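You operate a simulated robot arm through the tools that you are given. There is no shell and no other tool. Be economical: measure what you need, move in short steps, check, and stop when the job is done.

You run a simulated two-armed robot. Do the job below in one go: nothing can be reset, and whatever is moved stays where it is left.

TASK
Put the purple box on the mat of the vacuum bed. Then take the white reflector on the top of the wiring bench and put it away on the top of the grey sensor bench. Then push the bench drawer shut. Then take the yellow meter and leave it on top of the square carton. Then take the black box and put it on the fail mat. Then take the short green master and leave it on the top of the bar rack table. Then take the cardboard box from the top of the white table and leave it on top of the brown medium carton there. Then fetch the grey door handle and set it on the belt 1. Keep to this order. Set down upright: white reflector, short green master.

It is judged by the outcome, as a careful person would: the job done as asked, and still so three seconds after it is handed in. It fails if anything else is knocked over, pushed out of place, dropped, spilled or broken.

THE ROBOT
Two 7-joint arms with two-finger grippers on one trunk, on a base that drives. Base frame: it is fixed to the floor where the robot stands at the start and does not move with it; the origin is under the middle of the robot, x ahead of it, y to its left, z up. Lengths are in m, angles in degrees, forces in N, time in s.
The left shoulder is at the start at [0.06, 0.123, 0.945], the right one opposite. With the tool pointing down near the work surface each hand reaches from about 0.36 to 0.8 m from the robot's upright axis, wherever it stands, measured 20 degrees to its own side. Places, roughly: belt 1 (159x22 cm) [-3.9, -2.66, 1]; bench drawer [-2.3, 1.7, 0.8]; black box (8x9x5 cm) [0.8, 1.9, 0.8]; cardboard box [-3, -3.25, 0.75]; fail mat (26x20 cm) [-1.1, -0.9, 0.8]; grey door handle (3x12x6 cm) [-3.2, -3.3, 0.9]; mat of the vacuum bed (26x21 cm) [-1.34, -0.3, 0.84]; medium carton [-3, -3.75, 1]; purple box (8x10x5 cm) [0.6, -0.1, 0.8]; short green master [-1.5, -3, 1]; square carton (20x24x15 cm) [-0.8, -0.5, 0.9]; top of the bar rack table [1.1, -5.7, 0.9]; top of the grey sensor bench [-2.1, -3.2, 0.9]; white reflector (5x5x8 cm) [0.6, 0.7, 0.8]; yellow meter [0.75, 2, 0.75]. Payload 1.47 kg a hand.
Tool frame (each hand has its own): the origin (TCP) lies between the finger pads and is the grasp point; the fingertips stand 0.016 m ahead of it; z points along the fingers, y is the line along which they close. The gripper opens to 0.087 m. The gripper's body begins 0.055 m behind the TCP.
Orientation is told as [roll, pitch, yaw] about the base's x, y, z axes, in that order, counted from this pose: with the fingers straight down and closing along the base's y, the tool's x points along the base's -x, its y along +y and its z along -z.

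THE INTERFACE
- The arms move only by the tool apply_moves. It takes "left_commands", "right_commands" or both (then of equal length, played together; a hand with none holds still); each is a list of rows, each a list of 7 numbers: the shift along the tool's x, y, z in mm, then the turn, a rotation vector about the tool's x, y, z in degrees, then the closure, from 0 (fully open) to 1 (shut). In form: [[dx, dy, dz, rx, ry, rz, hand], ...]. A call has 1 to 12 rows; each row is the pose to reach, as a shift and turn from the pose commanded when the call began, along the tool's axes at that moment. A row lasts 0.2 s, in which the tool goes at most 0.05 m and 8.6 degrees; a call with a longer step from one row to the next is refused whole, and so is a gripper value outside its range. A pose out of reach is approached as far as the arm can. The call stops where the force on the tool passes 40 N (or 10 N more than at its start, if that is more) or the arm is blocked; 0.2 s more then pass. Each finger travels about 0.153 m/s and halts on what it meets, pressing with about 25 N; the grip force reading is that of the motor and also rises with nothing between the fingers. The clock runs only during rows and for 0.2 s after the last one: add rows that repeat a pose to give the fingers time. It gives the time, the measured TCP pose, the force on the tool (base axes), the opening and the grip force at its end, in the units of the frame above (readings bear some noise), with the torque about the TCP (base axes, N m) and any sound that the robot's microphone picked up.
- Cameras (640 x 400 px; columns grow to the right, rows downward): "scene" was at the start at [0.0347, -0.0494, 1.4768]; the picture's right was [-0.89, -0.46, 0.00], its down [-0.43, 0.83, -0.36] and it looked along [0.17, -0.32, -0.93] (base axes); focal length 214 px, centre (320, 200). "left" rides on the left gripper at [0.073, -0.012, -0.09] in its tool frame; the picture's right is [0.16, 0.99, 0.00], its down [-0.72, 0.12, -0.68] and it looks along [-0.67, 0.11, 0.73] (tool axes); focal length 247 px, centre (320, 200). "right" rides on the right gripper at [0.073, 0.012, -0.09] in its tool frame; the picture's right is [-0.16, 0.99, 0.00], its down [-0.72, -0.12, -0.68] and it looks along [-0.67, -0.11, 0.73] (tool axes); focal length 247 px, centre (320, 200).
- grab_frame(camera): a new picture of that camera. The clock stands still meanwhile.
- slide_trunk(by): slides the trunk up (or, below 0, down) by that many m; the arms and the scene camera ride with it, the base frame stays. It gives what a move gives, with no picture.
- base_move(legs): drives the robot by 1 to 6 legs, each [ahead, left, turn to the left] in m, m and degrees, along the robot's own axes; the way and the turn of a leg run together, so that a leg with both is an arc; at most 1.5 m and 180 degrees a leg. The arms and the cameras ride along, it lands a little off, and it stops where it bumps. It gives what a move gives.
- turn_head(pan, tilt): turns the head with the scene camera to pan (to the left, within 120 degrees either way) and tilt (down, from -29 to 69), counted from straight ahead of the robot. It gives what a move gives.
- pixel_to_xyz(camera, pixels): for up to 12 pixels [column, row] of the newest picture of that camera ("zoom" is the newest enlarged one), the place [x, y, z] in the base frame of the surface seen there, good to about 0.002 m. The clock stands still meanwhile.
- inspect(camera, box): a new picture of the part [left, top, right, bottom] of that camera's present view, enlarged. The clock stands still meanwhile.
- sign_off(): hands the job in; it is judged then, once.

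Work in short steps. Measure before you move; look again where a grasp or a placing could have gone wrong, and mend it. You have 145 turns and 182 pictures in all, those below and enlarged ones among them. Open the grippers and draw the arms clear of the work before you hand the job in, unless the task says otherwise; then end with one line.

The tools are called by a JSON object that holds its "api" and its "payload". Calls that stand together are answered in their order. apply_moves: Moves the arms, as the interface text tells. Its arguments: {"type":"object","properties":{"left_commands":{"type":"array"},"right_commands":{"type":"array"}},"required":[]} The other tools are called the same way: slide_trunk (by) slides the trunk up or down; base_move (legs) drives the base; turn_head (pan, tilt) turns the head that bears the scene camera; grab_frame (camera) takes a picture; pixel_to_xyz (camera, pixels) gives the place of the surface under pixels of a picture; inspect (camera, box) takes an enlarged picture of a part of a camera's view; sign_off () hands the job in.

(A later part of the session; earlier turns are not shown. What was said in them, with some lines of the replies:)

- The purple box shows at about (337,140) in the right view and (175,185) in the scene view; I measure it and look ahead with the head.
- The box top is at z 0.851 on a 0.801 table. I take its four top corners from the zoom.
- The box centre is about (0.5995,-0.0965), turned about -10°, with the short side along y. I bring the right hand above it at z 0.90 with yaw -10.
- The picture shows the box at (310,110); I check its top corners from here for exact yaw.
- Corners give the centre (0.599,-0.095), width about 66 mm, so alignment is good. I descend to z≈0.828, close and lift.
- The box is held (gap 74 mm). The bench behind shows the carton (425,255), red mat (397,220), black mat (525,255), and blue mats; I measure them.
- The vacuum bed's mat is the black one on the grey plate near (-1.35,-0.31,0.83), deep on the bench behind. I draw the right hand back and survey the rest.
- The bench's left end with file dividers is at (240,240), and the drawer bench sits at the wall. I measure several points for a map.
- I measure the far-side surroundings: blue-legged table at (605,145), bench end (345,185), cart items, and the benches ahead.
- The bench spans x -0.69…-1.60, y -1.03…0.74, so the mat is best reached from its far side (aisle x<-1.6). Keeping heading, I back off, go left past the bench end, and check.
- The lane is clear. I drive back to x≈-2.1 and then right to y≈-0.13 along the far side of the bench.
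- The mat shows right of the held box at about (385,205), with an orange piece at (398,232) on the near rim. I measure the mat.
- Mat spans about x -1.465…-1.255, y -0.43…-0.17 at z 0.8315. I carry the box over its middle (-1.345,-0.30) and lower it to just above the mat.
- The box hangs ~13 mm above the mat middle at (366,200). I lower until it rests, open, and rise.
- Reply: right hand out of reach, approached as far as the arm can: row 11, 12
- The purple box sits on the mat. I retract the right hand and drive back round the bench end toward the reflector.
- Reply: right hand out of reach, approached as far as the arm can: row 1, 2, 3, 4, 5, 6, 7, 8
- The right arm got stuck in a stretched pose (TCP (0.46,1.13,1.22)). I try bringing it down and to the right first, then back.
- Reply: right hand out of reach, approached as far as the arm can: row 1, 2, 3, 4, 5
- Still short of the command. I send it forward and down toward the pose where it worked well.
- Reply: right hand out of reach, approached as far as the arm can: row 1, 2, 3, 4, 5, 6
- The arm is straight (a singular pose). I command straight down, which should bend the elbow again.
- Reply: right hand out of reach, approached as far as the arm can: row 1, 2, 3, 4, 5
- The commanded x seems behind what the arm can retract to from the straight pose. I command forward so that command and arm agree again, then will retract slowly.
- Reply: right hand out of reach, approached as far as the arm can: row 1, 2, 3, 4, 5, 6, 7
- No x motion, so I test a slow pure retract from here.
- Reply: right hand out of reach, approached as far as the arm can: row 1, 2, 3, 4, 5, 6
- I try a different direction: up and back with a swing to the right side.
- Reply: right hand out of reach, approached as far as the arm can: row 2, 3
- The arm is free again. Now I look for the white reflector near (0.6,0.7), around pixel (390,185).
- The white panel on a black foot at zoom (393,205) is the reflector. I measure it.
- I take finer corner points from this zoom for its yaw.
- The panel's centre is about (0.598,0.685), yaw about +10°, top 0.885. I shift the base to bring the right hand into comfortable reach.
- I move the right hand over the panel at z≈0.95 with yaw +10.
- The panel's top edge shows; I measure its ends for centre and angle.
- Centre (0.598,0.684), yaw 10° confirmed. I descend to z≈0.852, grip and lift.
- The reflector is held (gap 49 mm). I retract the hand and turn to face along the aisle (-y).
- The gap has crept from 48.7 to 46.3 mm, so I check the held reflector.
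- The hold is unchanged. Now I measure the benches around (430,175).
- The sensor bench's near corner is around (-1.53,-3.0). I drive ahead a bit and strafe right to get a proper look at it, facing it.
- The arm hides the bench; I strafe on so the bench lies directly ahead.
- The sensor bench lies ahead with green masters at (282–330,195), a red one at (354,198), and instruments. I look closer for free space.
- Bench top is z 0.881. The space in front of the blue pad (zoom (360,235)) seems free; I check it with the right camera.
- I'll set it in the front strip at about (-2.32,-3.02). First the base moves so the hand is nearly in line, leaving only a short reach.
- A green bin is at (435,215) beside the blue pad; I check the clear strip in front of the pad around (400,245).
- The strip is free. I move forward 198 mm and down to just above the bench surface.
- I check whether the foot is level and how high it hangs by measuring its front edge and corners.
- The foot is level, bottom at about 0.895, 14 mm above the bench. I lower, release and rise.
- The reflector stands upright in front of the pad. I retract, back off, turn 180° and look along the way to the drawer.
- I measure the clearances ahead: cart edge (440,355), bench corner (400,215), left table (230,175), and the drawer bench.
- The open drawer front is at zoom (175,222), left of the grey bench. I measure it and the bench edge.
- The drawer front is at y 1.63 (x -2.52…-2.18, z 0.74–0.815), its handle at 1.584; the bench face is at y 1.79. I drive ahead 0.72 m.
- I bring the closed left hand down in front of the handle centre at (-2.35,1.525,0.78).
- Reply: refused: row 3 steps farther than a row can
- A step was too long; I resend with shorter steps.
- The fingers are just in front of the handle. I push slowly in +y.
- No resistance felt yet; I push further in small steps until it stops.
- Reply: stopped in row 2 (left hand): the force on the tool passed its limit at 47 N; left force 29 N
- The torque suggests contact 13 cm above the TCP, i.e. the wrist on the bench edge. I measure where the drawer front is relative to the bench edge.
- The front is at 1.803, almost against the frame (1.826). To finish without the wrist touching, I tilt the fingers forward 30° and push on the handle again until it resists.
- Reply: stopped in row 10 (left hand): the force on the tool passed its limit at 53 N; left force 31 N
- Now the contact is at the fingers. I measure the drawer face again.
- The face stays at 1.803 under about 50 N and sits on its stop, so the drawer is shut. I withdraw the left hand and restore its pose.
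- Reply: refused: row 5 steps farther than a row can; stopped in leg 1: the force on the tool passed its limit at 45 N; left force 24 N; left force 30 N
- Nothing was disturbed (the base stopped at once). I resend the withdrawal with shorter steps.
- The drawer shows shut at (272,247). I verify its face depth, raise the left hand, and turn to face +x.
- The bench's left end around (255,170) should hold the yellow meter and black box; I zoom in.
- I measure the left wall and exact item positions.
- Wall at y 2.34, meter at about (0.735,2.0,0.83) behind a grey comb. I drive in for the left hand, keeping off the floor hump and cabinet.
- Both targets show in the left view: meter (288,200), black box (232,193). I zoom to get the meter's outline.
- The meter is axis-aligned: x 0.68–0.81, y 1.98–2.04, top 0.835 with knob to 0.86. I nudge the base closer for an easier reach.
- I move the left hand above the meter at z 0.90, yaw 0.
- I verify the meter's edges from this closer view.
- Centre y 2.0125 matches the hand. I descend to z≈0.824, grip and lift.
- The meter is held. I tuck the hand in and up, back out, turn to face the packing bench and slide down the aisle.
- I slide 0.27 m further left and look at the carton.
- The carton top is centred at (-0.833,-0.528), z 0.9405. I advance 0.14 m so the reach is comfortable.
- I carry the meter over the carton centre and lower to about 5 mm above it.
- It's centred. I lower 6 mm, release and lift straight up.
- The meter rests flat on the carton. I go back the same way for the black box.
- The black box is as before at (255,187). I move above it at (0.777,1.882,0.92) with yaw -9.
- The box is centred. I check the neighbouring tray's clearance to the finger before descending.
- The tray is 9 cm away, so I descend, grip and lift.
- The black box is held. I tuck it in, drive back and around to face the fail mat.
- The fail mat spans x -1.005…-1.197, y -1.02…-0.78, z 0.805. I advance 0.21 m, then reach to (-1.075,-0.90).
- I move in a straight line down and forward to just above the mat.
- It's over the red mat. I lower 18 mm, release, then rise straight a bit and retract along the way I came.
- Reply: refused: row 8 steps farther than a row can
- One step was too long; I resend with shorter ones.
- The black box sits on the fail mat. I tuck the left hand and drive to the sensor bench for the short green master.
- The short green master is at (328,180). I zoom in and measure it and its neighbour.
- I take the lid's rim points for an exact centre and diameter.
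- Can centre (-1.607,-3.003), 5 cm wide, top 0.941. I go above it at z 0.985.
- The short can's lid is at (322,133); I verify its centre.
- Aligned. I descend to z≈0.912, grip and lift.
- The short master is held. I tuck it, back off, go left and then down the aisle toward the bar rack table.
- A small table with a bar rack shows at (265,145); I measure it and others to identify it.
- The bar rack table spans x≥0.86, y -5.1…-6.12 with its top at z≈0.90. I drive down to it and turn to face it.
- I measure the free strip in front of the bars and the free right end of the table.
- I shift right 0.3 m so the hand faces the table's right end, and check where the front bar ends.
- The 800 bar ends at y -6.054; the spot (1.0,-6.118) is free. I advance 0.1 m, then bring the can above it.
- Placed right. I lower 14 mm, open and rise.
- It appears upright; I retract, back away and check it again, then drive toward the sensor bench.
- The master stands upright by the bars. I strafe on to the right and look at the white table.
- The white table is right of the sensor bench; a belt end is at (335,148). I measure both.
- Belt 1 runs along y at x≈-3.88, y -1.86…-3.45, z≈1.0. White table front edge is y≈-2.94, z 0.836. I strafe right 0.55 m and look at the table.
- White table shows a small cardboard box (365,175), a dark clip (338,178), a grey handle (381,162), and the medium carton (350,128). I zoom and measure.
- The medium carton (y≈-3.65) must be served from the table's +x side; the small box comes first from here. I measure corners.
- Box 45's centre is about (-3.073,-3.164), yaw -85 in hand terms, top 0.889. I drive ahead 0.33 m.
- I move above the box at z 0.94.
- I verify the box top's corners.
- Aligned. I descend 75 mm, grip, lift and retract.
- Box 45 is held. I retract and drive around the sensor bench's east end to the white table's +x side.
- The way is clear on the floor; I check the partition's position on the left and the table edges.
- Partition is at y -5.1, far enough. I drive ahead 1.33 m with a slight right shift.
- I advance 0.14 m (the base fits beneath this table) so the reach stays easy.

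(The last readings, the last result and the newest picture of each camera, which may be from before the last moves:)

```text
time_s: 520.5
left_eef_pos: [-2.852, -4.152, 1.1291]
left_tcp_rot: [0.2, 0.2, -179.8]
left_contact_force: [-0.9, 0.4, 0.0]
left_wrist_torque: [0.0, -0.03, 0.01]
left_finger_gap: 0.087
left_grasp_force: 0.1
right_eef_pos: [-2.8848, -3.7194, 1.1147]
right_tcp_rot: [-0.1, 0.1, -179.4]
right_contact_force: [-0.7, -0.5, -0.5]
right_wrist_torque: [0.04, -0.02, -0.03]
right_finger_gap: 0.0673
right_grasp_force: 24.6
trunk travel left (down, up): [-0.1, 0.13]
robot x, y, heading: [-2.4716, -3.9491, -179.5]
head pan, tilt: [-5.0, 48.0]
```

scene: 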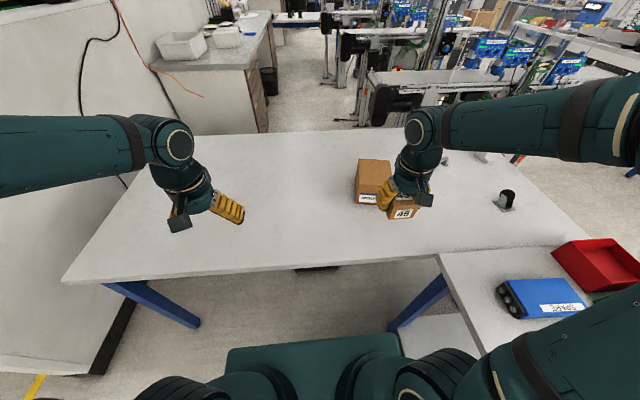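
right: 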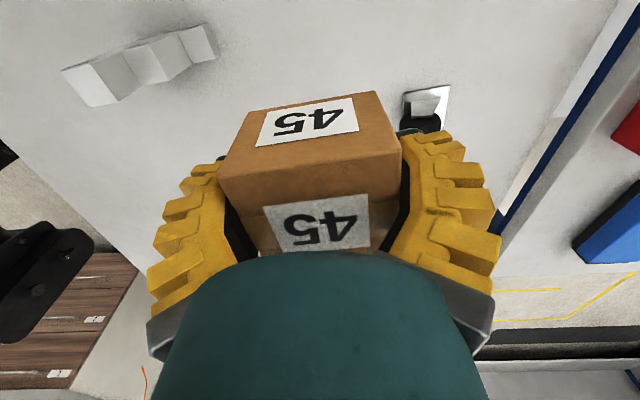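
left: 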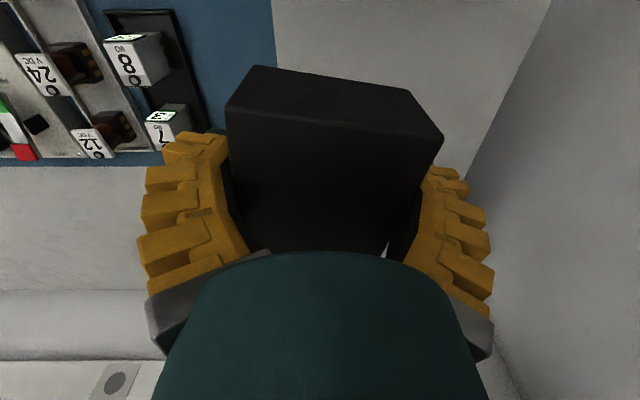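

I move the box over the carton's centre and down to about 9 mm above it.

{"api": "apply_moves", "payload": {"right_commands": [[-34, -12, 5, 0, 0, 0, 1], [-67, -25, 15, 0, 0, 0, 1], [-100, -37, 30, 0, 0, 0, 1], [-134, -50, 50, 0, 0, 0, 1], [-167, -62, 75, 0, 0, 0, 1], [-167, -62, 110, 0, 0, 0, 1], [-167, -62, 130, 0, 0, 0, 1], [-167, -62, 130, 0, 0, 0, 1]]}}

{"api": "inspect", "payload": {"camera": "scene", "box": [300, 110, 480, 230]}}

{"api": "grab_frame", "payload": {"camera": "right"}}

```text
time_s: 522.3
left_eef_pos: [-2.8505, -4.1514, 1.1306]
left_tcp_rot: [0.2, 0.2, -179.8]
left_contact_force: [-0.1, 0.7, -0.7]
left_wrist_torque: [0.01, -0.02, -0.01]
left_finger_gap: 0.087
left_grasp_force: 0.1
right_eef_pos: [-3.0511, -3.6571, 0.9852]
right_tcp_rot: [-0.2, 0.0, -179.4]
right_contact_force: [0.6, -0.8, -0.9]
right_wrist_torque: [-0.01, 0.01, 0.0]
right_finger_gap: 0.0673
right_grasp_force: 25.6
trunk travel left (down, up): [-0.1, 0.13]
robot x, y, heading: [-2.4684, -3.9412, -179.4]
head pan, tilt: [-5.0, 48.0]
```

```text
3.33 times, centred on (390, 170) of scene
```

zoom: 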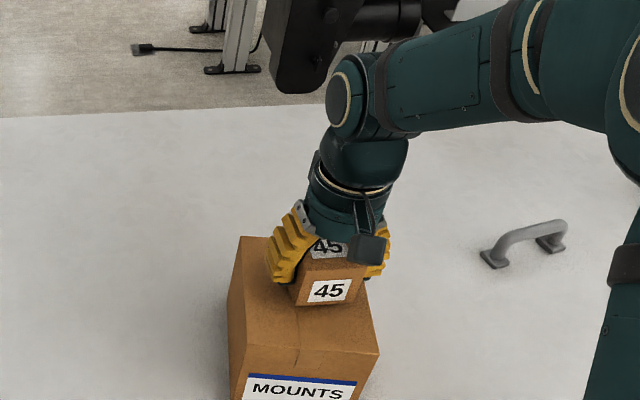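

```text
83 pictures are left
```

right: 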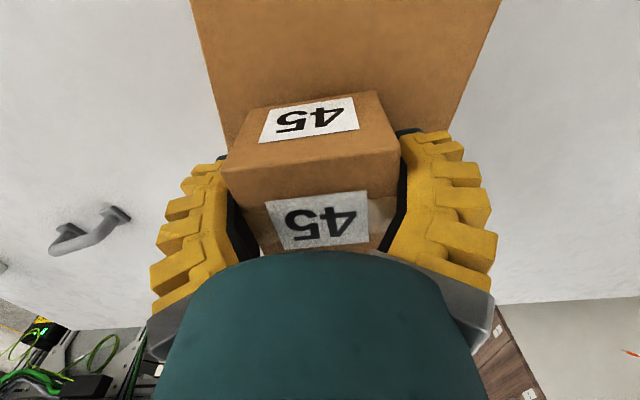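

I check the carton top's extent against the box from this side.

{"api": "pixel_to_xyz", "payload": {"camera": "zoom", "pixels": [[245, 340], [372, 350], [245, 242], [310, 330], [260, 290], [300, 300], [360, 300]]}}

```text
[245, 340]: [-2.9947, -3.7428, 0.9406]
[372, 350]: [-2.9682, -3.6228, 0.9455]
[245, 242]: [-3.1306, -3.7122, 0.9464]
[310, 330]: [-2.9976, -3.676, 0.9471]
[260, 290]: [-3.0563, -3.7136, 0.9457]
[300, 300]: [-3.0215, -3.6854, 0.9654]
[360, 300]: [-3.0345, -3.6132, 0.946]
```

Centred well. I lower 10 mm, release, rise and retract.

{"api": "apply_moves", "payload": {"right_commands": [[0, 5, 5, 0, 0, 0, 1], [0, 5, 10, 0, 0, 0, 1], [0, 5, 11, 0, 0, 0, 0.6], [0, 5, 11, 0, 0, 0, 0.2], [0, 5, 11, 0, 0, 0, 0], [0, 5, -20, 0, 0, 0, 0], [0, 5, -60, 0, 0, 0, 0], [0, 5, -95, 0, 0, 0, 0], [40, 10, -115, 0, 0, 0, 0], [85, 20, -125, 0, 0, 0, 0], [130, 40, -130, 0, 0, 0, 0], [165, 60, -130, 0, 0, 0, 0]]}}

{"api": "inspect", "payload": {"camera": "scene", "box": [300, 110, 480, 230]}}

```text
time_s: 524.9
left_eef_pos: [-2.8502, -4.1517, 1.1308]
left_tcp_rot: [0.1, 0.2, -179.8]
left_contact_force: [0.5, 0.4, 0.5]
left_wrist_torque: [-0.02, 0.0, 0.0]
left_finger_gap: 0.0869
left_grasp_force: 0.0
right_eef_pos: [-2.8852, -3.7169, 1.1164]
right_tcp_rot: [-0.2, 0.1, -179.4]
right_contact_force: [0.3, -0.6, 0.0]
right_wrist_torque: [0.0, 0.03, -0.01]
right_finger_gap: 0.087
right_grasp_force: 0.1
trunk travel left (down, up): [-0.1, 0.13]
robot x, y, heading: [-2.4701, -3.9452, -179.4]
head pan, tilt: [-5.0, 48.0]
```

```text
3.33 times, centred on (390, 170) of scene
```

zoom: 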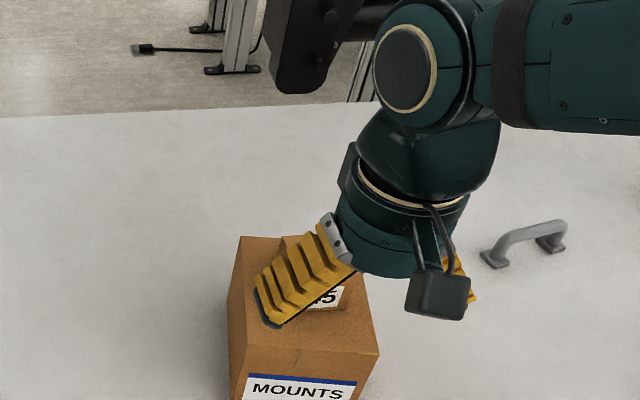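

The box sits on the carton. I retrace the route round to the white table's north side for the grey handle, checking the placed box on the way.

{"api": "base_move", "payload": {"legs": [[-0.4, 0, 0]]}}

{"api": "inspect", "payload": {"camera": "scene", "box": [300, 90, 480, 210]}}

{"api": "base_move", "payload": {"legs": [[-1.05, 0, -0.5], [0, -1.4, 0], [0, -0.38, 0], [1.4, 0, 0], [0.47, 0, 0], [0, 0, 90]]}}

{"api": "turn_head", "payload": {"pan": 0, "tilt": 48}}

{"api": "grab_frame", "payload": {"camera": "scene"}}

```text
time_s: 527.4
left_eef_pos: [-2.4534, -4.1492, 1.1305]
left_tcp_rot: [0.2, 0.2, -179.7]
left_contact_force: [0.4, 0.2, -0.8]
left_wrist_torque: [-0.02, 0.04, 0.04]
left_finger_gap: 0.0868
left_grasp_force: 0.1
right_eef_pos: [-2.4874, -3.7125, 1.1154]
right_tcp_rot: [0.0, 0.0, -179.4]
right_contact_force: [0.3, 0.1, -0.2]
right_wrist_torque: [0.02, 0.02, 0.03]
right_finger_gap: 0.0872
right_grasp_force: 0.1
trunk travel left (down, up): [-0.1, 0.13]
robot x, y, heading: [-2.0737, -3.9395, -179.3]
head pan, tilt: [-5.0, 48.0]
```

```text
3.33 times, centred on (390, 150) of scene
```

zoom: 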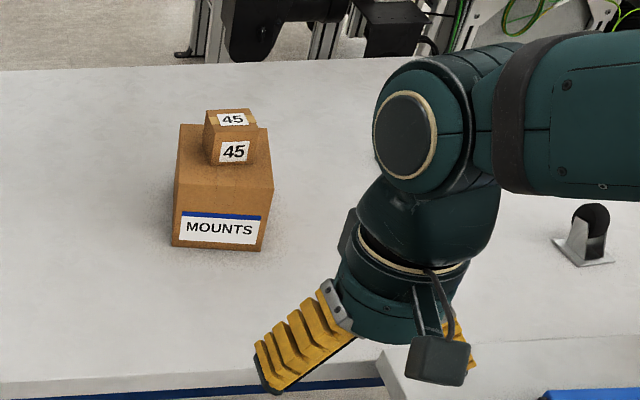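

```text
time_s: 561.2
left_eef_pos: [-2.6688, -2.5252, 1.1313]
left_tcp_rot: [0.2, 0.2, -90.4]
left_contact_force: [0.3, -0.6, -0.5]
left_wrist_torque: [-0.02, -0.01, 0.04]
left_finger_gap: 0.0871
left_grasp_force: 0.2
right_eef_pos: [-3.1053, -2.5536, 1.1158]
right_tcp_rot: [0.1, 0.1, -90.1]
right_contact_force: [-0.1, -0.5, -0.4]
right_wrist_torque: [0.0, -0.03, 0.02]
right_finger_gap: 0.0871
right_grasp_force: 0.1
trunk travel left (down, up): [-0.1, 0.13]
robot x, y, heading: [-2.8716, -2.1403, -90.3]
head pan, tilt: [-5.0, 48.0]
```

```text
time_s: 561.8
left_eef_pos: [-2.6686, -2.5247, 1.1301]
left_tcp_rot: [0.1, 0.1, -90.5]
left_contact_force: [-0.2, 0.2, -0.1]
left_wrist_torque: [-0.03, -0.02, 0.01]
left_finger_gap: 0.087
left_grasp_force: 0.0
right_eef_pos: [-3.1047, -2.5547, 1.1158]
right_tcp_rot: [-0.1, -0.1, -90.1]
right_contact_force: [-1.1, 0.1, 0.0]
right_wrist_torque: [0.02, 0.01, -0.02]
right_finger_gap: 0.0871
right_grasp_force: 0.2
trunk travel left (down, up): [-0.1, 0.13]
robot x, y, heading: [-2.8752, -2.1452, -90.0]
head pan, tilt: [0.0, 48.0]
```

```text
80 pictures are left
```

scene: 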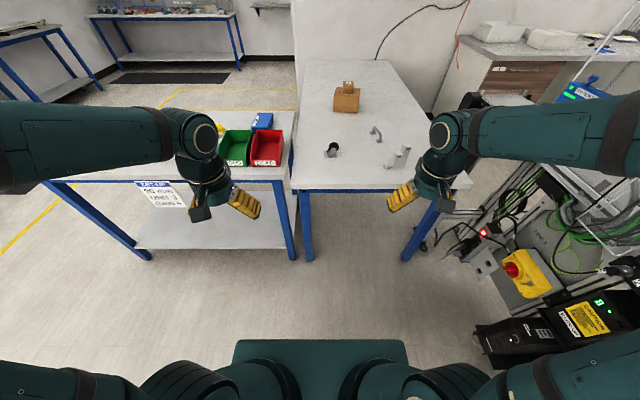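

I measure the handle closely and the machine parts at the right (480,340) for clearance.

{"api": "inspect", "payload": {"camera": "scene", "box": [320, 100, 440, 180]}}

{"api": "pixel_to_xyz", "payload": {"camera": "scene", "pixels": [[480, 345], [475, 325], [540, 300], [485, 270], [500, 365], [430, 245], [378, 135], [400, 157], [405, 255], [520, 255], [468, 245]]}}

```text
5.00 times, centred on (380, 140) of scene
```

zoom: 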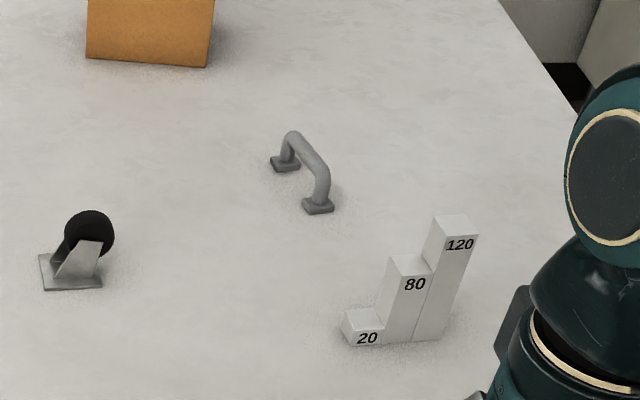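

```text
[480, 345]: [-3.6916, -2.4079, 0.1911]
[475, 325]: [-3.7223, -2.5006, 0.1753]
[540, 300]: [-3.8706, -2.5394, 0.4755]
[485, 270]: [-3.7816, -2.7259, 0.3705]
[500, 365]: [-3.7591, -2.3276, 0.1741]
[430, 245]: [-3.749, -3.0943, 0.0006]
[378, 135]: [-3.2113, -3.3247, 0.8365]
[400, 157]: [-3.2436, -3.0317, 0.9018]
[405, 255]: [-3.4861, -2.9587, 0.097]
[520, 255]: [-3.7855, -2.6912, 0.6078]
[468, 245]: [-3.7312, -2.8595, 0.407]
```

The step blocks (up to z 0.956) stand near (-3.25,-3.03); I'll pass above them. I measure the handle's bar and feet.

{"api": "pixel_to_xyz", "payload": {"camera": "zoom", "pixels": [[293, 135], [300, 143], [310, 153], [318, 164], [324, 180], [286, 165], [318, 207], [275, 160], [330, 202], [310, 150]]}}

{"api": "base_move", "payload": {"legs": [[0, -0.2, 0], [0.39, 0, 0]]}}

{"api": "grab_frame", "payload": {"camera": "right"}}

{"api": "grab_frame", "payload": {"camera": "scene"}}

```text
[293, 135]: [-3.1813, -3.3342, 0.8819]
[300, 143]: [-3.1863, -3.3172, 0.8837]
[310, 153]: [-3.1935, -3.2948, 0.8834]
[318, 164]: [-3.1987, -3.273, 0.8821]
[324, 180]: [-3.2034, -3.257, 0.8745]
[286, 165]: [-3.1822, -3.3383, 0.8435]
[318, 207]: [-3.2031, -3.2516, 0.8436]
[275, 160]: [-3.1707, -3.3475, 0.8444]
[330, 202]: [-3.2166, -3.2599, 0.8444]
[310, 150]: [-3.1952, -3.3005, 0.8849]
```

```text
time_s: 566.3
left_eef_pos: [-2.8708, -2.9147, 1.1298]
left_tcp_rot: [0.2, 0.3, -90.3]
left_contact_force: [1.0, 0.3, 0.1]
left_wrist_torque: [0.02, 0.0, -0.01]
left_finger_gap: 0.0871
left_grasp_force: 0.1
right_eef_pos: [-3.3069, -2.944, 1.1143]
right_tcp_rot: [0.0, 0.1, -90.0]
right_contact_force: [-0.7, -0.5, 0.3]
right_wrist_torque: [0.03, -0.03, -0.03]
right_finger_gap: 0.0869
right_grasp_force: 0.0
trunk travel left (down, up): [-0.1, 0.13]
robot x, y, heading: [-3.0739, -2.5291, -90.2]
head pan, tilt: [0.0, 48.0]
```

```text
78 pictures are left
```

right: 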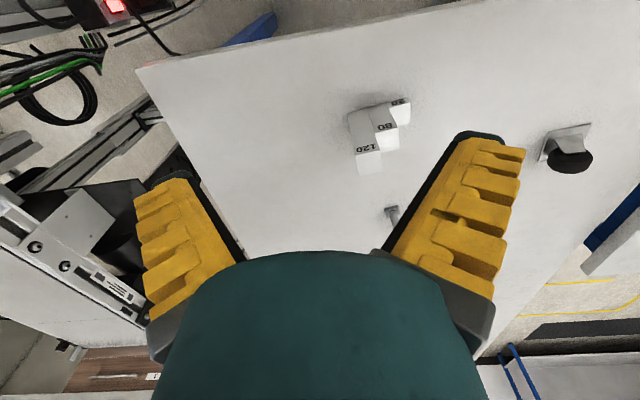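

```text
77 pictures are left
```

scene: 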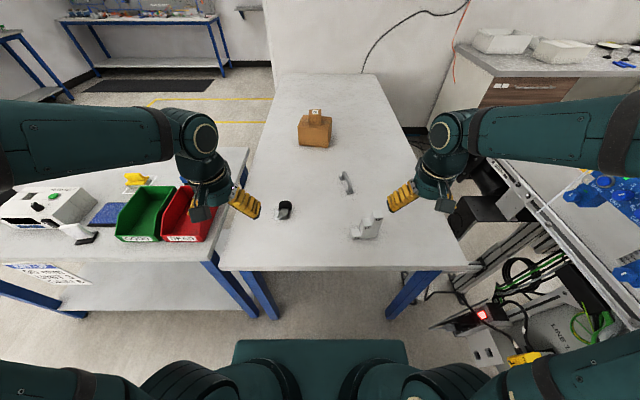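

The bar's middle is (-3.192,-3.295), top 0.884, tilted ~14°. To gain reach I raise the trunk 0.1 m and creep ahead 0.05 m.

{"api": "slide_trunk", "payload": {"by": 0.1}}

{"api": "base_move", "payload": {"legs": [[0.05, 0, 0]]}}

```text
time_s: 567.6
left_eef_pos: [-2.8708, -2.9136, 1.23]
left_tcp_rot: [0.0, 0.3, -90.3]
left_contact_force: [-0.2, 0.3, 0.2]
left_wrist_torque: [0.02, -0.02, -0.03]
left_finger_gap: 0.0868
left_grasp_force: 0.1
right_eef_pos: [-3.3067, -2.943, 1.2167]
right_tcp_rot: [0.1, 0.0, -90.0]
right_contact_force: [-0.3, -0.6, 0.4]
right_wrist_torque: [-0.02, 0.03, -0.02]
right_finger_gap: 0.0873
right_grasp_force: 0.1
trunk travel left (down, up): [-0.2, 0.03]
robot x, y, heading: [-3.0719, -2.5275, -90.2]
head pan, tilt: [0.0, 48.0]
```

```text
time_s: 568.5
left_eef_pos: [-2.8714, -2.9663, 1.2302]
left_tcp_rot: [0.1, 0.2, -90.4]
left_contact_force: [-0.4, -0.1, 0.0]
left_wrist_torque: [0.02, 0.03, -0.02]
left_finger_gap: 0.0868
left_grasp_force: 0.2
right_eef_pos: [-3.307, -2.9927, 1.2165]
right_tcp_rot: [0.0, 0.1, -90.1]
right_contact_force: [-0.3, 0.0, -0.4]
right_wrist_torque: [0.03, 0.02, 0.01]
right_finger_gap: 0.087
right_grasp_force: 0.0
trunk travel left (down, up): [-0.2, 0.03]
robot x, y, heading: [-3.0744, -2.58, -89.8]
head pan, tilt: [0.0, 48.0]
```

I move in a line over the handle to z 0.96 with yaw -76.5.

{"api": "apply_moves", "payload": {"right_commands": [[-33, 13, 10, 0, 0, -1.5, 0], [-66, 25, 25, 0, 0, -3, 0], [-100, 38, 45, 0, 0, -4.5, 0], [-133, 51, 70, 0, 0, -6, 0], [-166, 63, 97, 0, 0, -7.5, 0], [-200, 76, 125, 0, 0, -9, 0], [-233, 89, 155, 0, 0, -10.5, 0], [-268, 102, 188, 0, 0, -12, 0], [-302, 115, 222, 0, 0, -13.5, 0], [-302, 115, 256, 0, 0, -13.5, 0], [-302, 115, 256, 0, 0, -13.5, 0]]}}

{"api": "grab_frame", "payload": {"camera": "right"}}

```text
time_s: 570.9
left_eef_pos: [-2.8707, -2.9618, 1.2313]
left_tcp_rot: [0.1, 0.3, -90.5]
left_contact_force: [-0.5, 0.5, 0.3]
left_wrist_torque: [-0.02, -0.01, 0.0]
left_finger_gap: 0.0872
left_grasp_force: 0.1
right_eef_pos: [-3.1917, -3.2955, 0.9604]
right_tcp_rot: [-0.1, 0.0, -76.5]
right_contact_force: [0.8, -0.3, 0.2]
right_wrist_torque: [0.01, 0.02, 0.02]
right_finger_gap: 0.0869
right_grasp_force: 0.2
trunk travel left (down, up): [-0.2, 0.03]
robot x, y, heading: [-3.0757, -2.5784, -89.7]
head pan, tilt: [0.0, 48.0]
```

```text
76 pictures are left
```

right: 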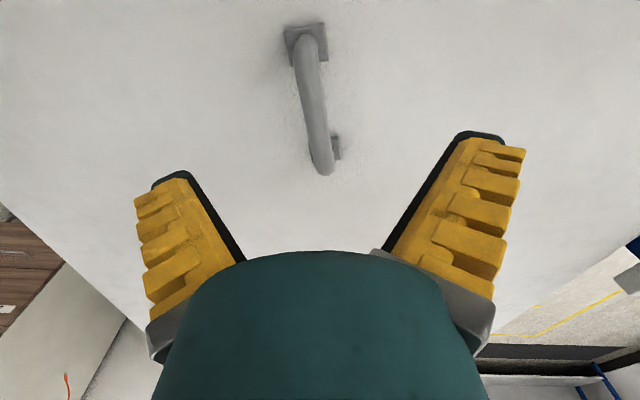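

The bar is centred between the fingers; I confirm its line, then grasp.

{"api": "pixel_to_xyz", "payload": {"camera": "right", "pixels": [[303, 55], [310, 100], [322, 165], [302, 100], [320, 100]]}}

{"api": "apply_moves", "payload": {"right_commands": [[0, 0, 40, 0, 0, 0, 0], [0, 0, 84, 0, 0, 0, 0], [0, 0, 84, 0, 0, 0, 0.5], [0, 0, 84, 0, 0, 0, 1], [0, 0, 84, 0, 0, 0, 1], [0, 0, 84, 0, 0, 0, 1], [0, 0, 84, 0, 0, 0, 1], [0, 0, 50, 0, 0, 0, 1], [0, 0, 10, 0, 0, 0, 1], [0, 0, -30, 0, 0, 0, 1], [0, 0, -70, 0, 0, 0, 1]]}}

{"api": "grab_frame", "payload": {"camera": "right"}}

```text
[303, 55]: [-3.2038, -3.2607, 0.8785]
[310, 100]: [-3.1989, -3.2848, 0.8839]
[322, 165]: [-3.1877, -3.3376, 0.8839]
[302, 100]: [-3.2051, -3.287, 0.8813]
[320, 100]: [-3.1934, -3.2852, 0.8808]
```

```text
time_s: 573.3
left_eef_pos: [-2.871, -2.9637, 1.231]
left_tcp_rot: [0.1, 0.2, -90.5]
left_contact_force: [0.1, -0.1, 0.3]
left_wrist_torque: [-0.01, 0.0, -0.01]
left_finger_gap: 0.087
left_grasp_force: 0.1
right_eef_pos: [-3.1919, -3.2922, 1.0306]
right_tcp_rot: [0.0, 0.1, -76.6]
right_contact_force: [0.5, -0.8, -0.3]
right_wrist_torque: [0.03, -0.03, -0.01]
right_finger_gap: 0.0109
right_grasp_force: 24.9
trunk travel left (down, up): [-0.2, 0.03]
robot x, y, heading: [-3.0771, -2.5784, -90.2]
head pan, tilt: [0.0, 48.0]
```

```text
75 pictures are left
```

right: 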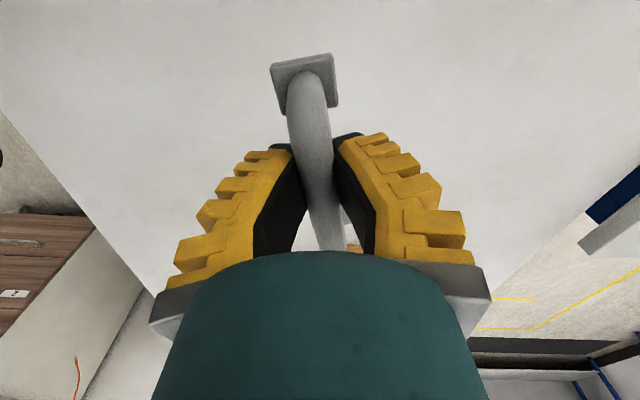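

The handle is gripped (gap 11 mm). I retract up and back over the blocks.

{"api": "apply_moves", "payload": {"right_commands": [[25, -3, -30, 0, 0, 1.5, 1], [55, -6, -60, 0, 0, 3, 1], [90, -10, -85, 0, 0, 4.5, 1], [128, -14, -105, 0, 0, 6, 1], [166, -18, -125, 0, 0, 7.5, 1], [205, -22, -140, 0, 0, 9, 1], [244, -27, -155, 0, 0, 10.5, 1], [282, -31, -165, 0, 0, 12, 1], [319, -35, -170, 0, 0, 13.5, 1], [319, -35, -170, 0, 0, 13.5, 1]]}}

{"api": "base_move", "payload": {"legs": [[-0.5, 0, 0]]}}

{"api": "turn_head", "payload": {"pan": -80, "tilt": 45}}

{"api": "grab_frame", "payload": {"camera": "scene"}}

```text
time_s: 575.5
left_eef_pos: [-2.8709, -2.9631, 1.2303]
left_tcp_rot: [0.1, 0.3, -90.4]
left_contact_force: [-0.3, 0.5, 0.6]
left_wrist_torque: [0.01, 0.0, 0.02]
left_finger_gap: 0.0869
left_grasp_force: 0.1
right_eef_pos: [-3.2995, -2.9924, 1.1982]
right_tcp_rot: [0.0, 0.1, -90.1]
right_contact_force: [0.1, -0.6, -1.1]
right_wrist_torque: [0.03, 0.01, -0.01]
right_finger_gap: 0.0115
right_grasp_force: 24.8
trunk travel left (down, up): [-0.2, 0.03]
robot x, y, heading: [-3.0754, -2.5775, -90.2]
head pan, tilt: [0.0, 48.0]
```

```text
time_s: 578.5
left_eef_pos: [-2.8707, -2.4606, 1.2299]
left_tcp_rot: [0.1, 0.1, -90.5]
left_contact_force: [0.5, 0.1, -0.7]
left_wrist_torque: [-0.03, -0.02, 0.0]
left_finger_gap: 0.0871
left_grasp_force: 0.0
right_eef_pos: [-3.2991, -2.4878, 1.1992]
right_tcp_rot: [0.0, 0.0, -90.1]
right_contact_force: [0.7, 0.1, -0.7]
right_wrist_torque: [0.0, -0.01, 0.02]
right_finger_gap: 0.012
right_grasp_force: 25.2
trunk travel left (down, up): [-0.2, 0.03]
robot x, y, heading: [-3.0749, -2.0754, -90.3]
head pan, tilt: [0.0, 48.0]
```

```text
time_s: 580.0
left_eef_pos: [-2.869, -2.4592, 1.2304]
left_tcp_rot: [0.0, 0.2, -90.5]
left_contact_force: [0.0, -0.3, -0.8]
left_wrist_torque: [-0.01, 0.01, 0.0]
left_finger_gap: 0.0873
left_grasp_force: 0.1
right_eef_pos: [-3.2984, -2.4891, 1.1982]
right_tcp_rot: [-0.1, 0.1, -90.2]
right_contact_force: [0.4, 0.0, -0.1]
right_wrist_torque: [0.04, 0.01, -0.01]
right_finger_gap: 0.012
right_grasp_force: 24.6
trunk travel left (down, up): [-0.2, 0.03]
robot x, y, heading: [-3.0718, -2.0723, -90.1]
head pan, tilt: [-80.0, 45.0]
```

```text
74 pictures are left
```

scene: 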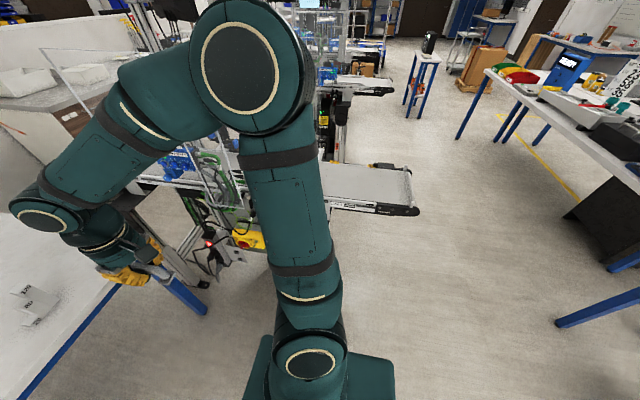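

The belt end is at (370,185). I step aside, turn to face it (-x), and look.

{"api": "base_move", "payload": {"legs": [[0, 0.12, 0], [0, 0, -90]]}}

{"api": "turn_head", "payload": {"pan": 0, "tilt": 45}}

{"api": "grab_frame", "payload": {"camera": "scene"}}

```text
time_s: 585.6
left_eef_pos: [-3.3398, -2.2754, 1.2305]
left_tcp_rot: [0.1, 0.2, 178.9]
left_contact_force: [-0.7, 0.2, -0.9]
left_wrist_torque: [0.04, -0.01, 0.05]
left_finger_gap: 0.0873
left_grasp_force: 0.0
right_eef_pos: [-3.3623, -1.8457, 1.2001]
right_tcp_rot: [0.0, 0.1, 179.3]
right_contact_force: [-0.2, -0.6, 0.2]
right_wrist_torque: [0.03, -0.04, 0.02]
right_finger_gap: 0.0122
right_grasp_force: 25.2
trunk travel left (down, up): [-0.2, 0.03]
robot x, y, heading: [-2.9537, -2.0768, 179.1]
head pan, tilt: [-80.0, 45.0]
```

```text
time_s: 587.1
left_eef_pos: [-3.3395, -2.2763, 1.2308]
left_tcp_rot: [0.1, 0.3, 178.8]
left_contact_force: [-0.1, 0.7, -0.5]
left_wrist_torque: [0.03, 0.03, -0.04]
left_finger_gap: 0.0871
left_grasp_force: 0.0
right_eef_pos: [-3.3623, -1.846, 1.1983]
right_tcp_rot: [0.1, 0.1, 179.1]
right_contact_force: [0.4, -0.8, -0.6]
right_wrist_torque: [-0.01, -0.03, 0.01]
right_finger_gap: 0.0122
right_grasp_force: 25.9
trunk travel left (down, up): [-0.2, 0.03]
robot x, y, heading: [-2.9539, -2.0767, 179.0]
head pan, tilt: [0.0, 45.0]
```

```text
73 pictures are left
```

scene: 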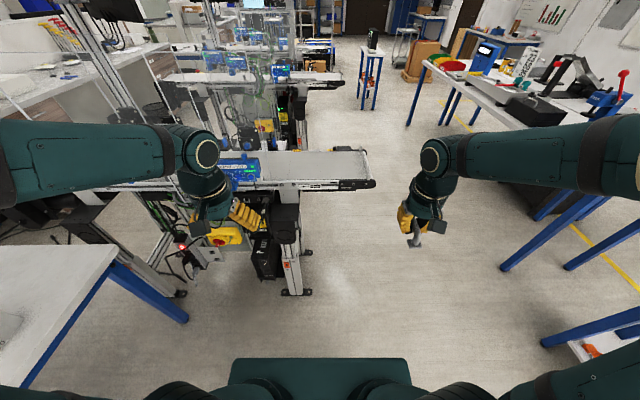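

{"api": "pixel_to_xyz", "payload": {"camera": "scene", "pixels": [[310, 165], [360, 165], [260, 165], [310, 153], [310, 178], [365, 155], [362, 178], [372, 183], [290, 290], [270, 275], [240, 165]]}}

{"api": "inspect", "payload": {"camera": "scene", "box": [200, 130, 400, 255]}}

```text
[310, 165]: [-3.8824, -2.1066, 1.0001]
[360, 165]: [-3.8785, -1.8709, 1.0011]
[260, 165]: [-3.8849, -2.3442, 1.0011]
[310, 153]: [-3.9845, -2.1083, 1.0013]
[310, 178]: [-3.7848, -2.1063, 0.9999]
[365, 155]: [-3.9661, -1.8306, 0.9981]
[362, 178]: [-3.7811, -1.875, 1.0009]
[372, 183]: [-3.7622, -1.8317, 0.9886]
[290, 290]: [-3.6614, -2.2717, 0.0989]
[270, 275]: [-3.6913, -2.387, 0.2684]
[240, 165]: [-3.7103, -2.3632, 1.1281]
```

```text
3.20 times, centred on (300, 192) of scene
```

zoom: 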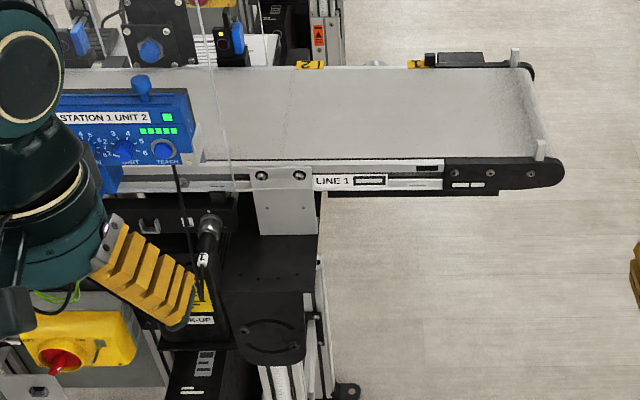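

The belt top is z 1.0, x -3.785…-3.985, free between y -1.9 and -2.2. I tuck the left hand further, then move the base in.

{"api": "apply_moves", "payload": {"left_commands": [[30, 0, -10, 0, 0, 0, 0], [50, 0, -20, 0, 0, 0, 0]]}}

{"api": "base_move", "payload": {"legs": [[0.25, 0.06, 0.9]]}}

{"api": "grab_frame", "payload": {"camera": "right"}}

```text
time_s: 587.7
left_eef_pos: [-3.289, -2.275, 1.2516]
left_tcp_rot: [0.2, 0.4, 178.9]
left_contact_force: [0.5, -0.2, -0.3]
left_wrist_torque: [-0.04, 0.0, 0.0]
left_finger_gap: 0.0866
left_grasp_force: 0.0
right_eef_pos: [-3.3644, -1.8463, 1.1995]
right_tcp_rot: [-0.1, 0.1, 179.2]
right_contact_force: [0.4, 2.1, -1.0]
right_wrist_torque: [0.0, 0.02, -0.01]
right_finger_gap: 0.0059
right_grasp_force: 17.8
trunk travel left (down, up): [-0.2, 0.03]
robot x, y, heading: [-2.9553, -2.0759, 179.2]
head pan, tilt: [0.0, 45.0]
```

```text
time_s: 589.5
left_eef_pos: [-3.5338, -2.3382, 1.2504]
left_tcp_rot: [0.1, 0.3, 179.8]
left_contact_force: [0.3, 1.0, -0.7]
left_wrist_torque: [-0.01, -0.03, 0.01]
left_finger_gap: 0.0869
left_grasp_force: 0.0
right_eef_pos: [-3.6163, -1.9079, 1.198]
right_tcp_rot: [-0.1, 0.2, -179.9]
right_contact_force: [-0.1, -0.1, -2.0]
right_wrist_torque: [0.04, -0.03, -0.03]
right_finger_gap: 0.0059
right_grasp_force: 25.2
trunk travel left (down, up): [-0.2, 0.03]
robot x, y, heading: [-3.2016, -2.1314, -179.7]
head pan, tilt: [0.0, 45.0]
```

```text
71 pictures are left
```

right: 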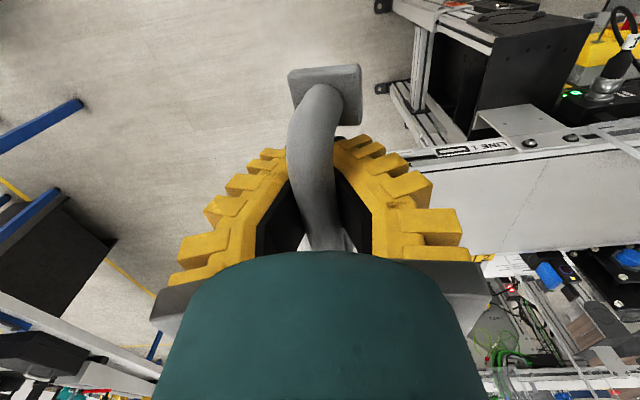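

The gap dropped from 12 to 6 mm, so the bar has slipped in the grip. I measure where it is relative to the fingers.

{"api": "pixel_to_xyz", "payload": {"camera": "right", "pixels": [[315, 110], [310, 150], [312, 200], [325, 80], [295, 75], [355, 75], [318, 245], [327, 130], [292, 130], [330, 245]]}}

{"api": "inspect", "payload": {"camera": "scene", "box": [360, 120, 480, 260]}}

```text
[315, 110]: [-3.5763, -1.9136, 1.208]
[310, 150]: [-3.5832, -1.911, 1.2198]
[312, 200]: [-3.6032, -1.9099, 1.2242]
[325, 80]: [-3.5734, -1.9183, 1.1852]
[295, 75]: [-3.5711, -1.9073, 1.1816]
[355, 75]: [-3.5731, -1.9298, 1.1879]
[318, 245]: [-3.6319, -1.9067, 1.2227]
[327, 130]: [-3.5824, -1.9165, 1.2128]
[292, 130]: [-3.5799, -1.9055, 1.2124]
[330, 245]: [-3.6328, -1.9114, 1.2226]
```

```text
2.86 times, centred on (420, 190) of scene
```

zoom: 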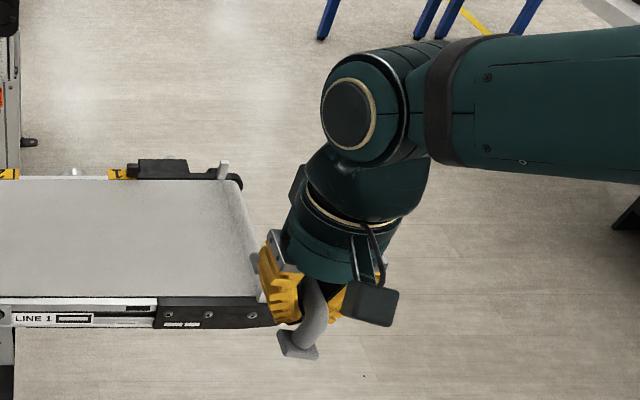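

The bar is now caged above the pads (fingers 6 mm apart, bar 11.5 mm), feet bottoms about 22 mm below the TCP, slightly rolled. I carry it gently over the belt at (-3.88,-2.02), z 1.09.

{"api": "apply_moves", "payload": {"right_commands": [[-15, 30, 0, 0, 0, 0, 1], [-35, 60, 0, 0, 0, 0, 1], [-60, 88, 5, 0, 0, 0, 1], [-90, 105, 12, 0, 0, 0, 1], [-122, 112, 20, 0, 0, 0, 1], [-154, 112, 30, 0, 0, 0, 1], [-186, 112, 42, 0, 0, 0, 1], [-216, 112, 56, 0, 0, 0, 1], [-244, 112, 72, 0, 0, 0, 1], [-266, 112, 90, 0, 0, 0, 1], [-266, 112, 108, 0, 0, 0, 1], [-266, 112, 108, 0, 0, 0, 1]]}}

{"api": "inspect", "payload": {"camera": "scene", "box": [260, 120, 420, 240]}}

{"api": "grab_frame", "payload": {"camera": "right"}}

```text
time_s: 592.1
left_eef_pos: [-3.5356, -2.3385, 1.2508]
left_tcp_rot: [0.1, 0.3, 179.6]
left_contact_force: [-1.2, -0.3, -0.3]
left_wrist_torque: [0.02, 0.0, -0.01]
left_finger_gap: 0.087
left_grasp_force: 0.1
right_eef_pos: [-3.8815, -2.021, 1.0903]
right_tcp_rot: [-0.1, 0.1, -179.8]
right_contact_force: [0.5, -0.2, -0.2]
right_wrist_torque: [0.01, 0.0, -0.01]
right_finger_gap: 0.0058
right_grasp_force: 25.3
trunk travel left (down, up): [-0.2, 0.03]
robot x, y, heading: [-3.1996, -2.135, -180.0]
head pan, tilt: [0.0, 45.0]
```

```text
3.33 times, centred on (340, 180) of scene
```

zoom: 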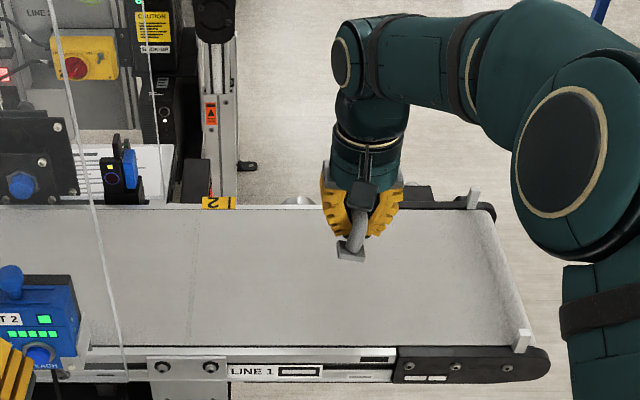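

```text
68 pictures are left
```

right: 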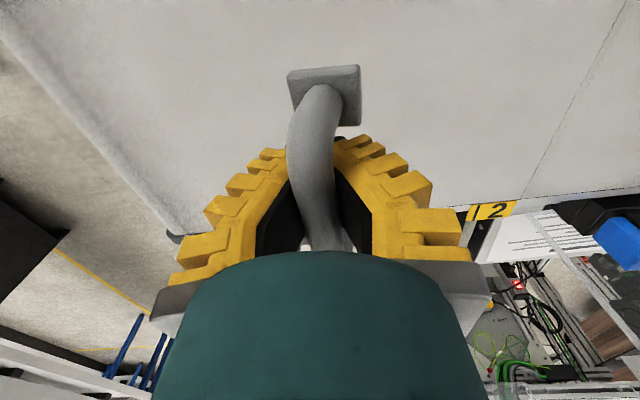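

Over the belt. I lower to where the feet should just touch, in small final steps.

{"api": "apply_moves", "payload": {"right_commands": [[0, 0, 25, 0, 0, 0, 1], [0, 0, 45, 0, 0, 0, 1], [0, 0, 56, 0, 0, 0, 1], [0, 0, 60, 0, 0, 0, 1], [0, 0, 63, 0, 0, 0, 1], [0, 0, 66, 0, 0, 0, 1], [0, 0, 66, 0, 0, 0, 1]]}}

{"api": "grab_frame", "payload": {"camera": "right"}}

{"api": "inspect", "payload": {"camera": "scene", "box": [310, 140, 400, 205]}}

```text
time_s: 593.7
left_eef_pos: [-3.5353, -2.3383, 1.2508]
left_tcp_rot: [0.1, 0.3, 179.8]
left_contact_force: [0.7, 0.1, -0.3]
left_wrist_torque: [0.0, -0.02, 0.01]
left_finger_gap: 0.0871
left_grasp_force: 0.0
right_eef_pos: [-3.8814, -2.0222, 1.0234]
right_tcp_rot: [0.0, 0.0, -179.9]
right_contact_force: [-0.4, -0.2, 0.0]
right_wrist_torque: [0.03, -0.02, -0.01]
right_finger_gap: 0.006
right_grasp_force: 25.3
trunk travel left (down, up): [-0.2, 0.03]
robot x, y, heading: [-3.1998, -2.1344, -179.9]
head pan, tilt: [0.0, 45.0]
```

```text
67 pictures are left
```

right: 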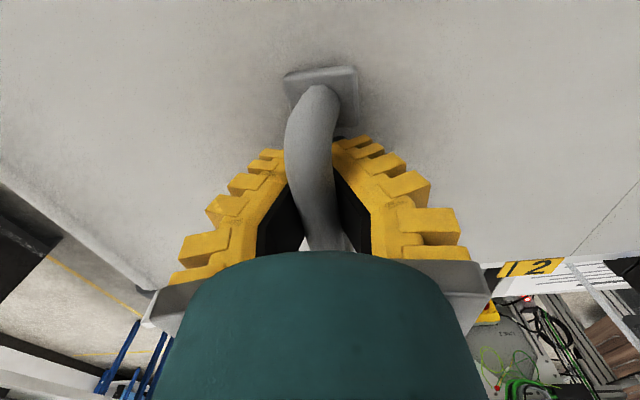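

```text
6.15 times, centred on (355, 172) of scene
```

zoom: 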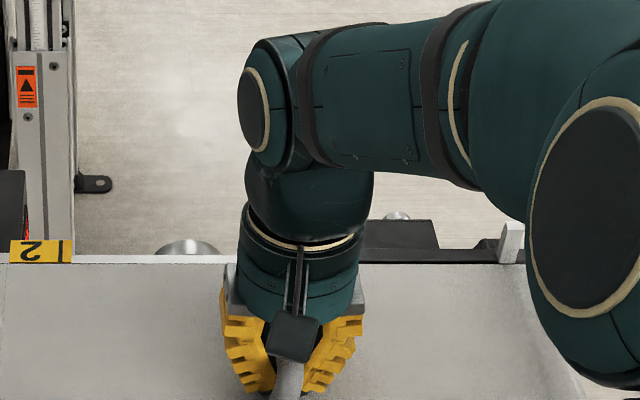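

I measure how far the foot is above the belt.

{"api": "pixel_to_xyz", "payload": {"camera": "right", "pixels": [[290, 80], [350, 75], [320, 75], [310, 130], [312, 200], [345, 122], [380, 60], [355, 118]]}}

```text
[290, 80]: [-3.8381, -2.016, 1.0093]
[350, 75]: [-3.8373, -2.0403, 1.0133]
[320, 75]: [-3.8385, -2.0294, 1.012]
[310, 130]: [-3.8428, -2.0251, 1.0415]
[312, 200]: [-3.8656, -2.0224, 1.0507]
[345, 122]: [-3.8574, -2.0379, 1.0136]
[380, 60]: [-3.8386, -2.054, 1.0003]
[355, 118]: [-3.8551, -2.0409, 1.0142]
```

The foot's low edge is about 1–2 mm above the belt. I lower 3 mm, then open slowly and rise straight up.

{"api": "apply_moves", "payload": {"right_commands": [[0, 0, 2, 0, 0, 0, 1], [0, 0, 3, 0, 0, 0, 1], [0, 0, 3, 0, 0, 0, 0.85], [0, 0, 3, 0, 0, 0, 0.7], [0, 0, 3, 0, 0, 0, 0.4], [0, 0, 3, 0, 0, 0, 0.1], [0, 0, 3, 0, 0, 0, 0], [0, 0, -15, 0, 0, 0, 0], [0, 0, -45, 0, 0, 0, 0], [0, 0, -80, 0, 0, 0, 0], [0, 0, -110, 0, 0, 0, 0]]}}

{"api": "grab_frame", "payload": {"camera": "right"}}

```text
time_s: 596.1
left_eef_pos: [-3.5351, -2.3386, 1.2514]
left_tcp_rot: [0.2, 0.3, 179.8]
left_contact_force: [-0.7, 0.9, 0.2]
left_wrist_torque: [0.02, 0.0, 0.0]
left_finger_gap: 0.0872
left_grasp_force: 0.0
right_eef_pos: [-3.8806, -2.0226, 1.1345]
right_tcp_rot: [-0.1, 0.0, -179.8]
right_contact_force: [1.0, 0.1, -0.1]
right_wrist_torque: [-0.02, 0.0, -0.03]
right_finger_gap: 0.0871
right_grasp_force: 0.0
trunk travel left (down, up): [-0.2, 0.03]
robot x, y, heading: [-3.1993, -2.1345, -179.8]
head pan, tilt: [0.0, 45.0]
```

```text
65 pictures are left
```

right: 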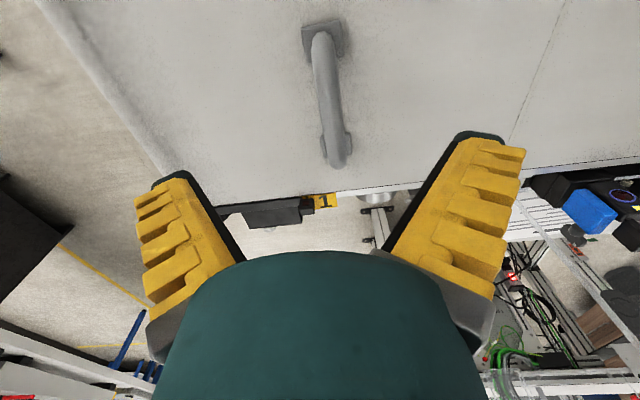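

The handle stands on the belt. I retract the hand, back away, and take final looks at the belt and the reflector.

{"api": "apply_moves", "payload": {"right_commands": [[40, 0, -20, 0, 0, 0, 0], [80, -10, -40, 0, 0, 0, 0], [120, -25, -55, 0, 0, 0, 0], [160, -40, -65, 0, 0, 0, 0], [200, -55, -65, 0, 0, 0, 0], [240, -70, -65, 0, 0, 0, 0]]}}

{"api": "base_move", "payload": {"legs": [[-0.7, 0, 0]]}}

{"api": "inspect", "payload": {"camera": "scene", "box": [240, 80, 400, 180]}}

{"api": "turn_head", "payload": {"pan": 75, "tilt": 40}}

{"api": "grab_frame", "payload": {"camera": "scene"}}

```text
time_s: 597.5
left_eef_pos: [-3.5339, -2.3379, 1.2511]
left_tcp_rot: [0.2, 0.2, 179.8]
left_contact_force: [0.5, 0.6, -0.1]
left_wrist_torque: [-0.03, 0.05, 0.02]
left_finger_gap: 0.0871
left_grasp_force: 0.1
right_eef_pos: [-3.6383, -1.9532, 1.2009]
right_tcp_rot: [0.0, 0.0, -179.8]
right_contact_force: [0.4, -0.4, 0.1]
right_wrist_torque: [-0.02, -0.01, -0.01]
right_finger_gap: 0.087
right_grasp_force: 0.1
trunk travel left (down, up): [-0.2, 0.03]
robot x, y, heading: [-3.2032, -2.129, -179.4]
head pan, tilt: [0.0, 45.0]
```

```text
time_s: 601.4
left_eef_pos: [-2.8331, -2.3382, 1.2513]
left_tcp_rot: [0.0, 0.4, 179.6]
left_contact_force: [0.1, -0.5, 1.0]
left_wrist_torque: [-0.02, 0.03, -0.01]
left_finger_gap: 0.0869
left_grasp_force: 0.0
right_eef_pos: [-2.9379, -1.9508, 1.2005]
right_tcp_rot: [-0.1, 0.1, 179.9]
right_contact_force: [0.3, 0.7, 0.0]
right_wrist_torque: [0.02, 0.0, 0.01]
right_finger_gap: 0.0871
right_grasp_force: 0.0
trunk travel left (down, up): [-0.2, 0.03]
robot x, y, heading: [-2.5006, -2.1324, 180.0]
head pan, tilt: [0.0, 45.0]
```

```text
4.00 times, centred on (320, 130) of scene
```

zoom: 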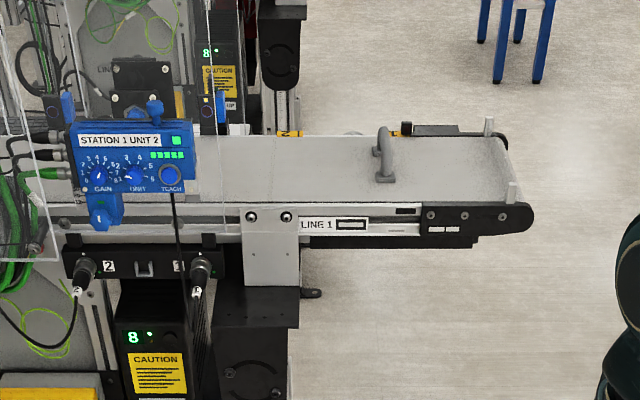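

```text
time_s: 602.9
left_eef_pos: [-2.8351, -2.3369, 1.2499]
left_tcp_rot: [0.1, 0.3, 179.6]
left_contact_force: [-0.4, -0.7, -0.4]
left_wrist_torque: [0.0, 0.02, -0.02]
left_finger_gap: 0.0868
left_grasp_force: 0.0
right_eef_pos: [-2.9389, -1.9518, 1.2]
right_tcp_rot: [-0.1, 0.1, 179.9]
right_contact_force: [1.2, 0.0, -0.3]
right_wrist_torque: [0.02, 0.02, -0.02]
right_finger_gap: 0.087
right_grasp_force: 0.1
trunk travel left (down, up): [-0.2, 0.03]
robot x, y, heading: [-2.5011, -2.1327, 180.0]
head pan, tilt: [75.0, 40.0]
```

```text
63 pictures are left
```

scene: 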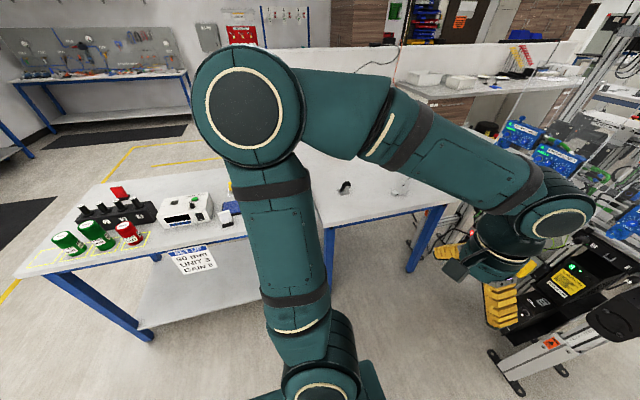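

The handle stands on belt 1, the reflector stands at (226,215) on the sensor bench, and both grippers are open and clear. I hand the job in.

{"api": "sign_off", "payload": {}}

```text
The job is handed in.
```

I did all eight steps in the order you gave and handed the job in. The reflector and the short green master were upright when I last looked, and the drawer is shut. In the last picture of each item it was where you asked, and I saw nothing knocked over or dropped.
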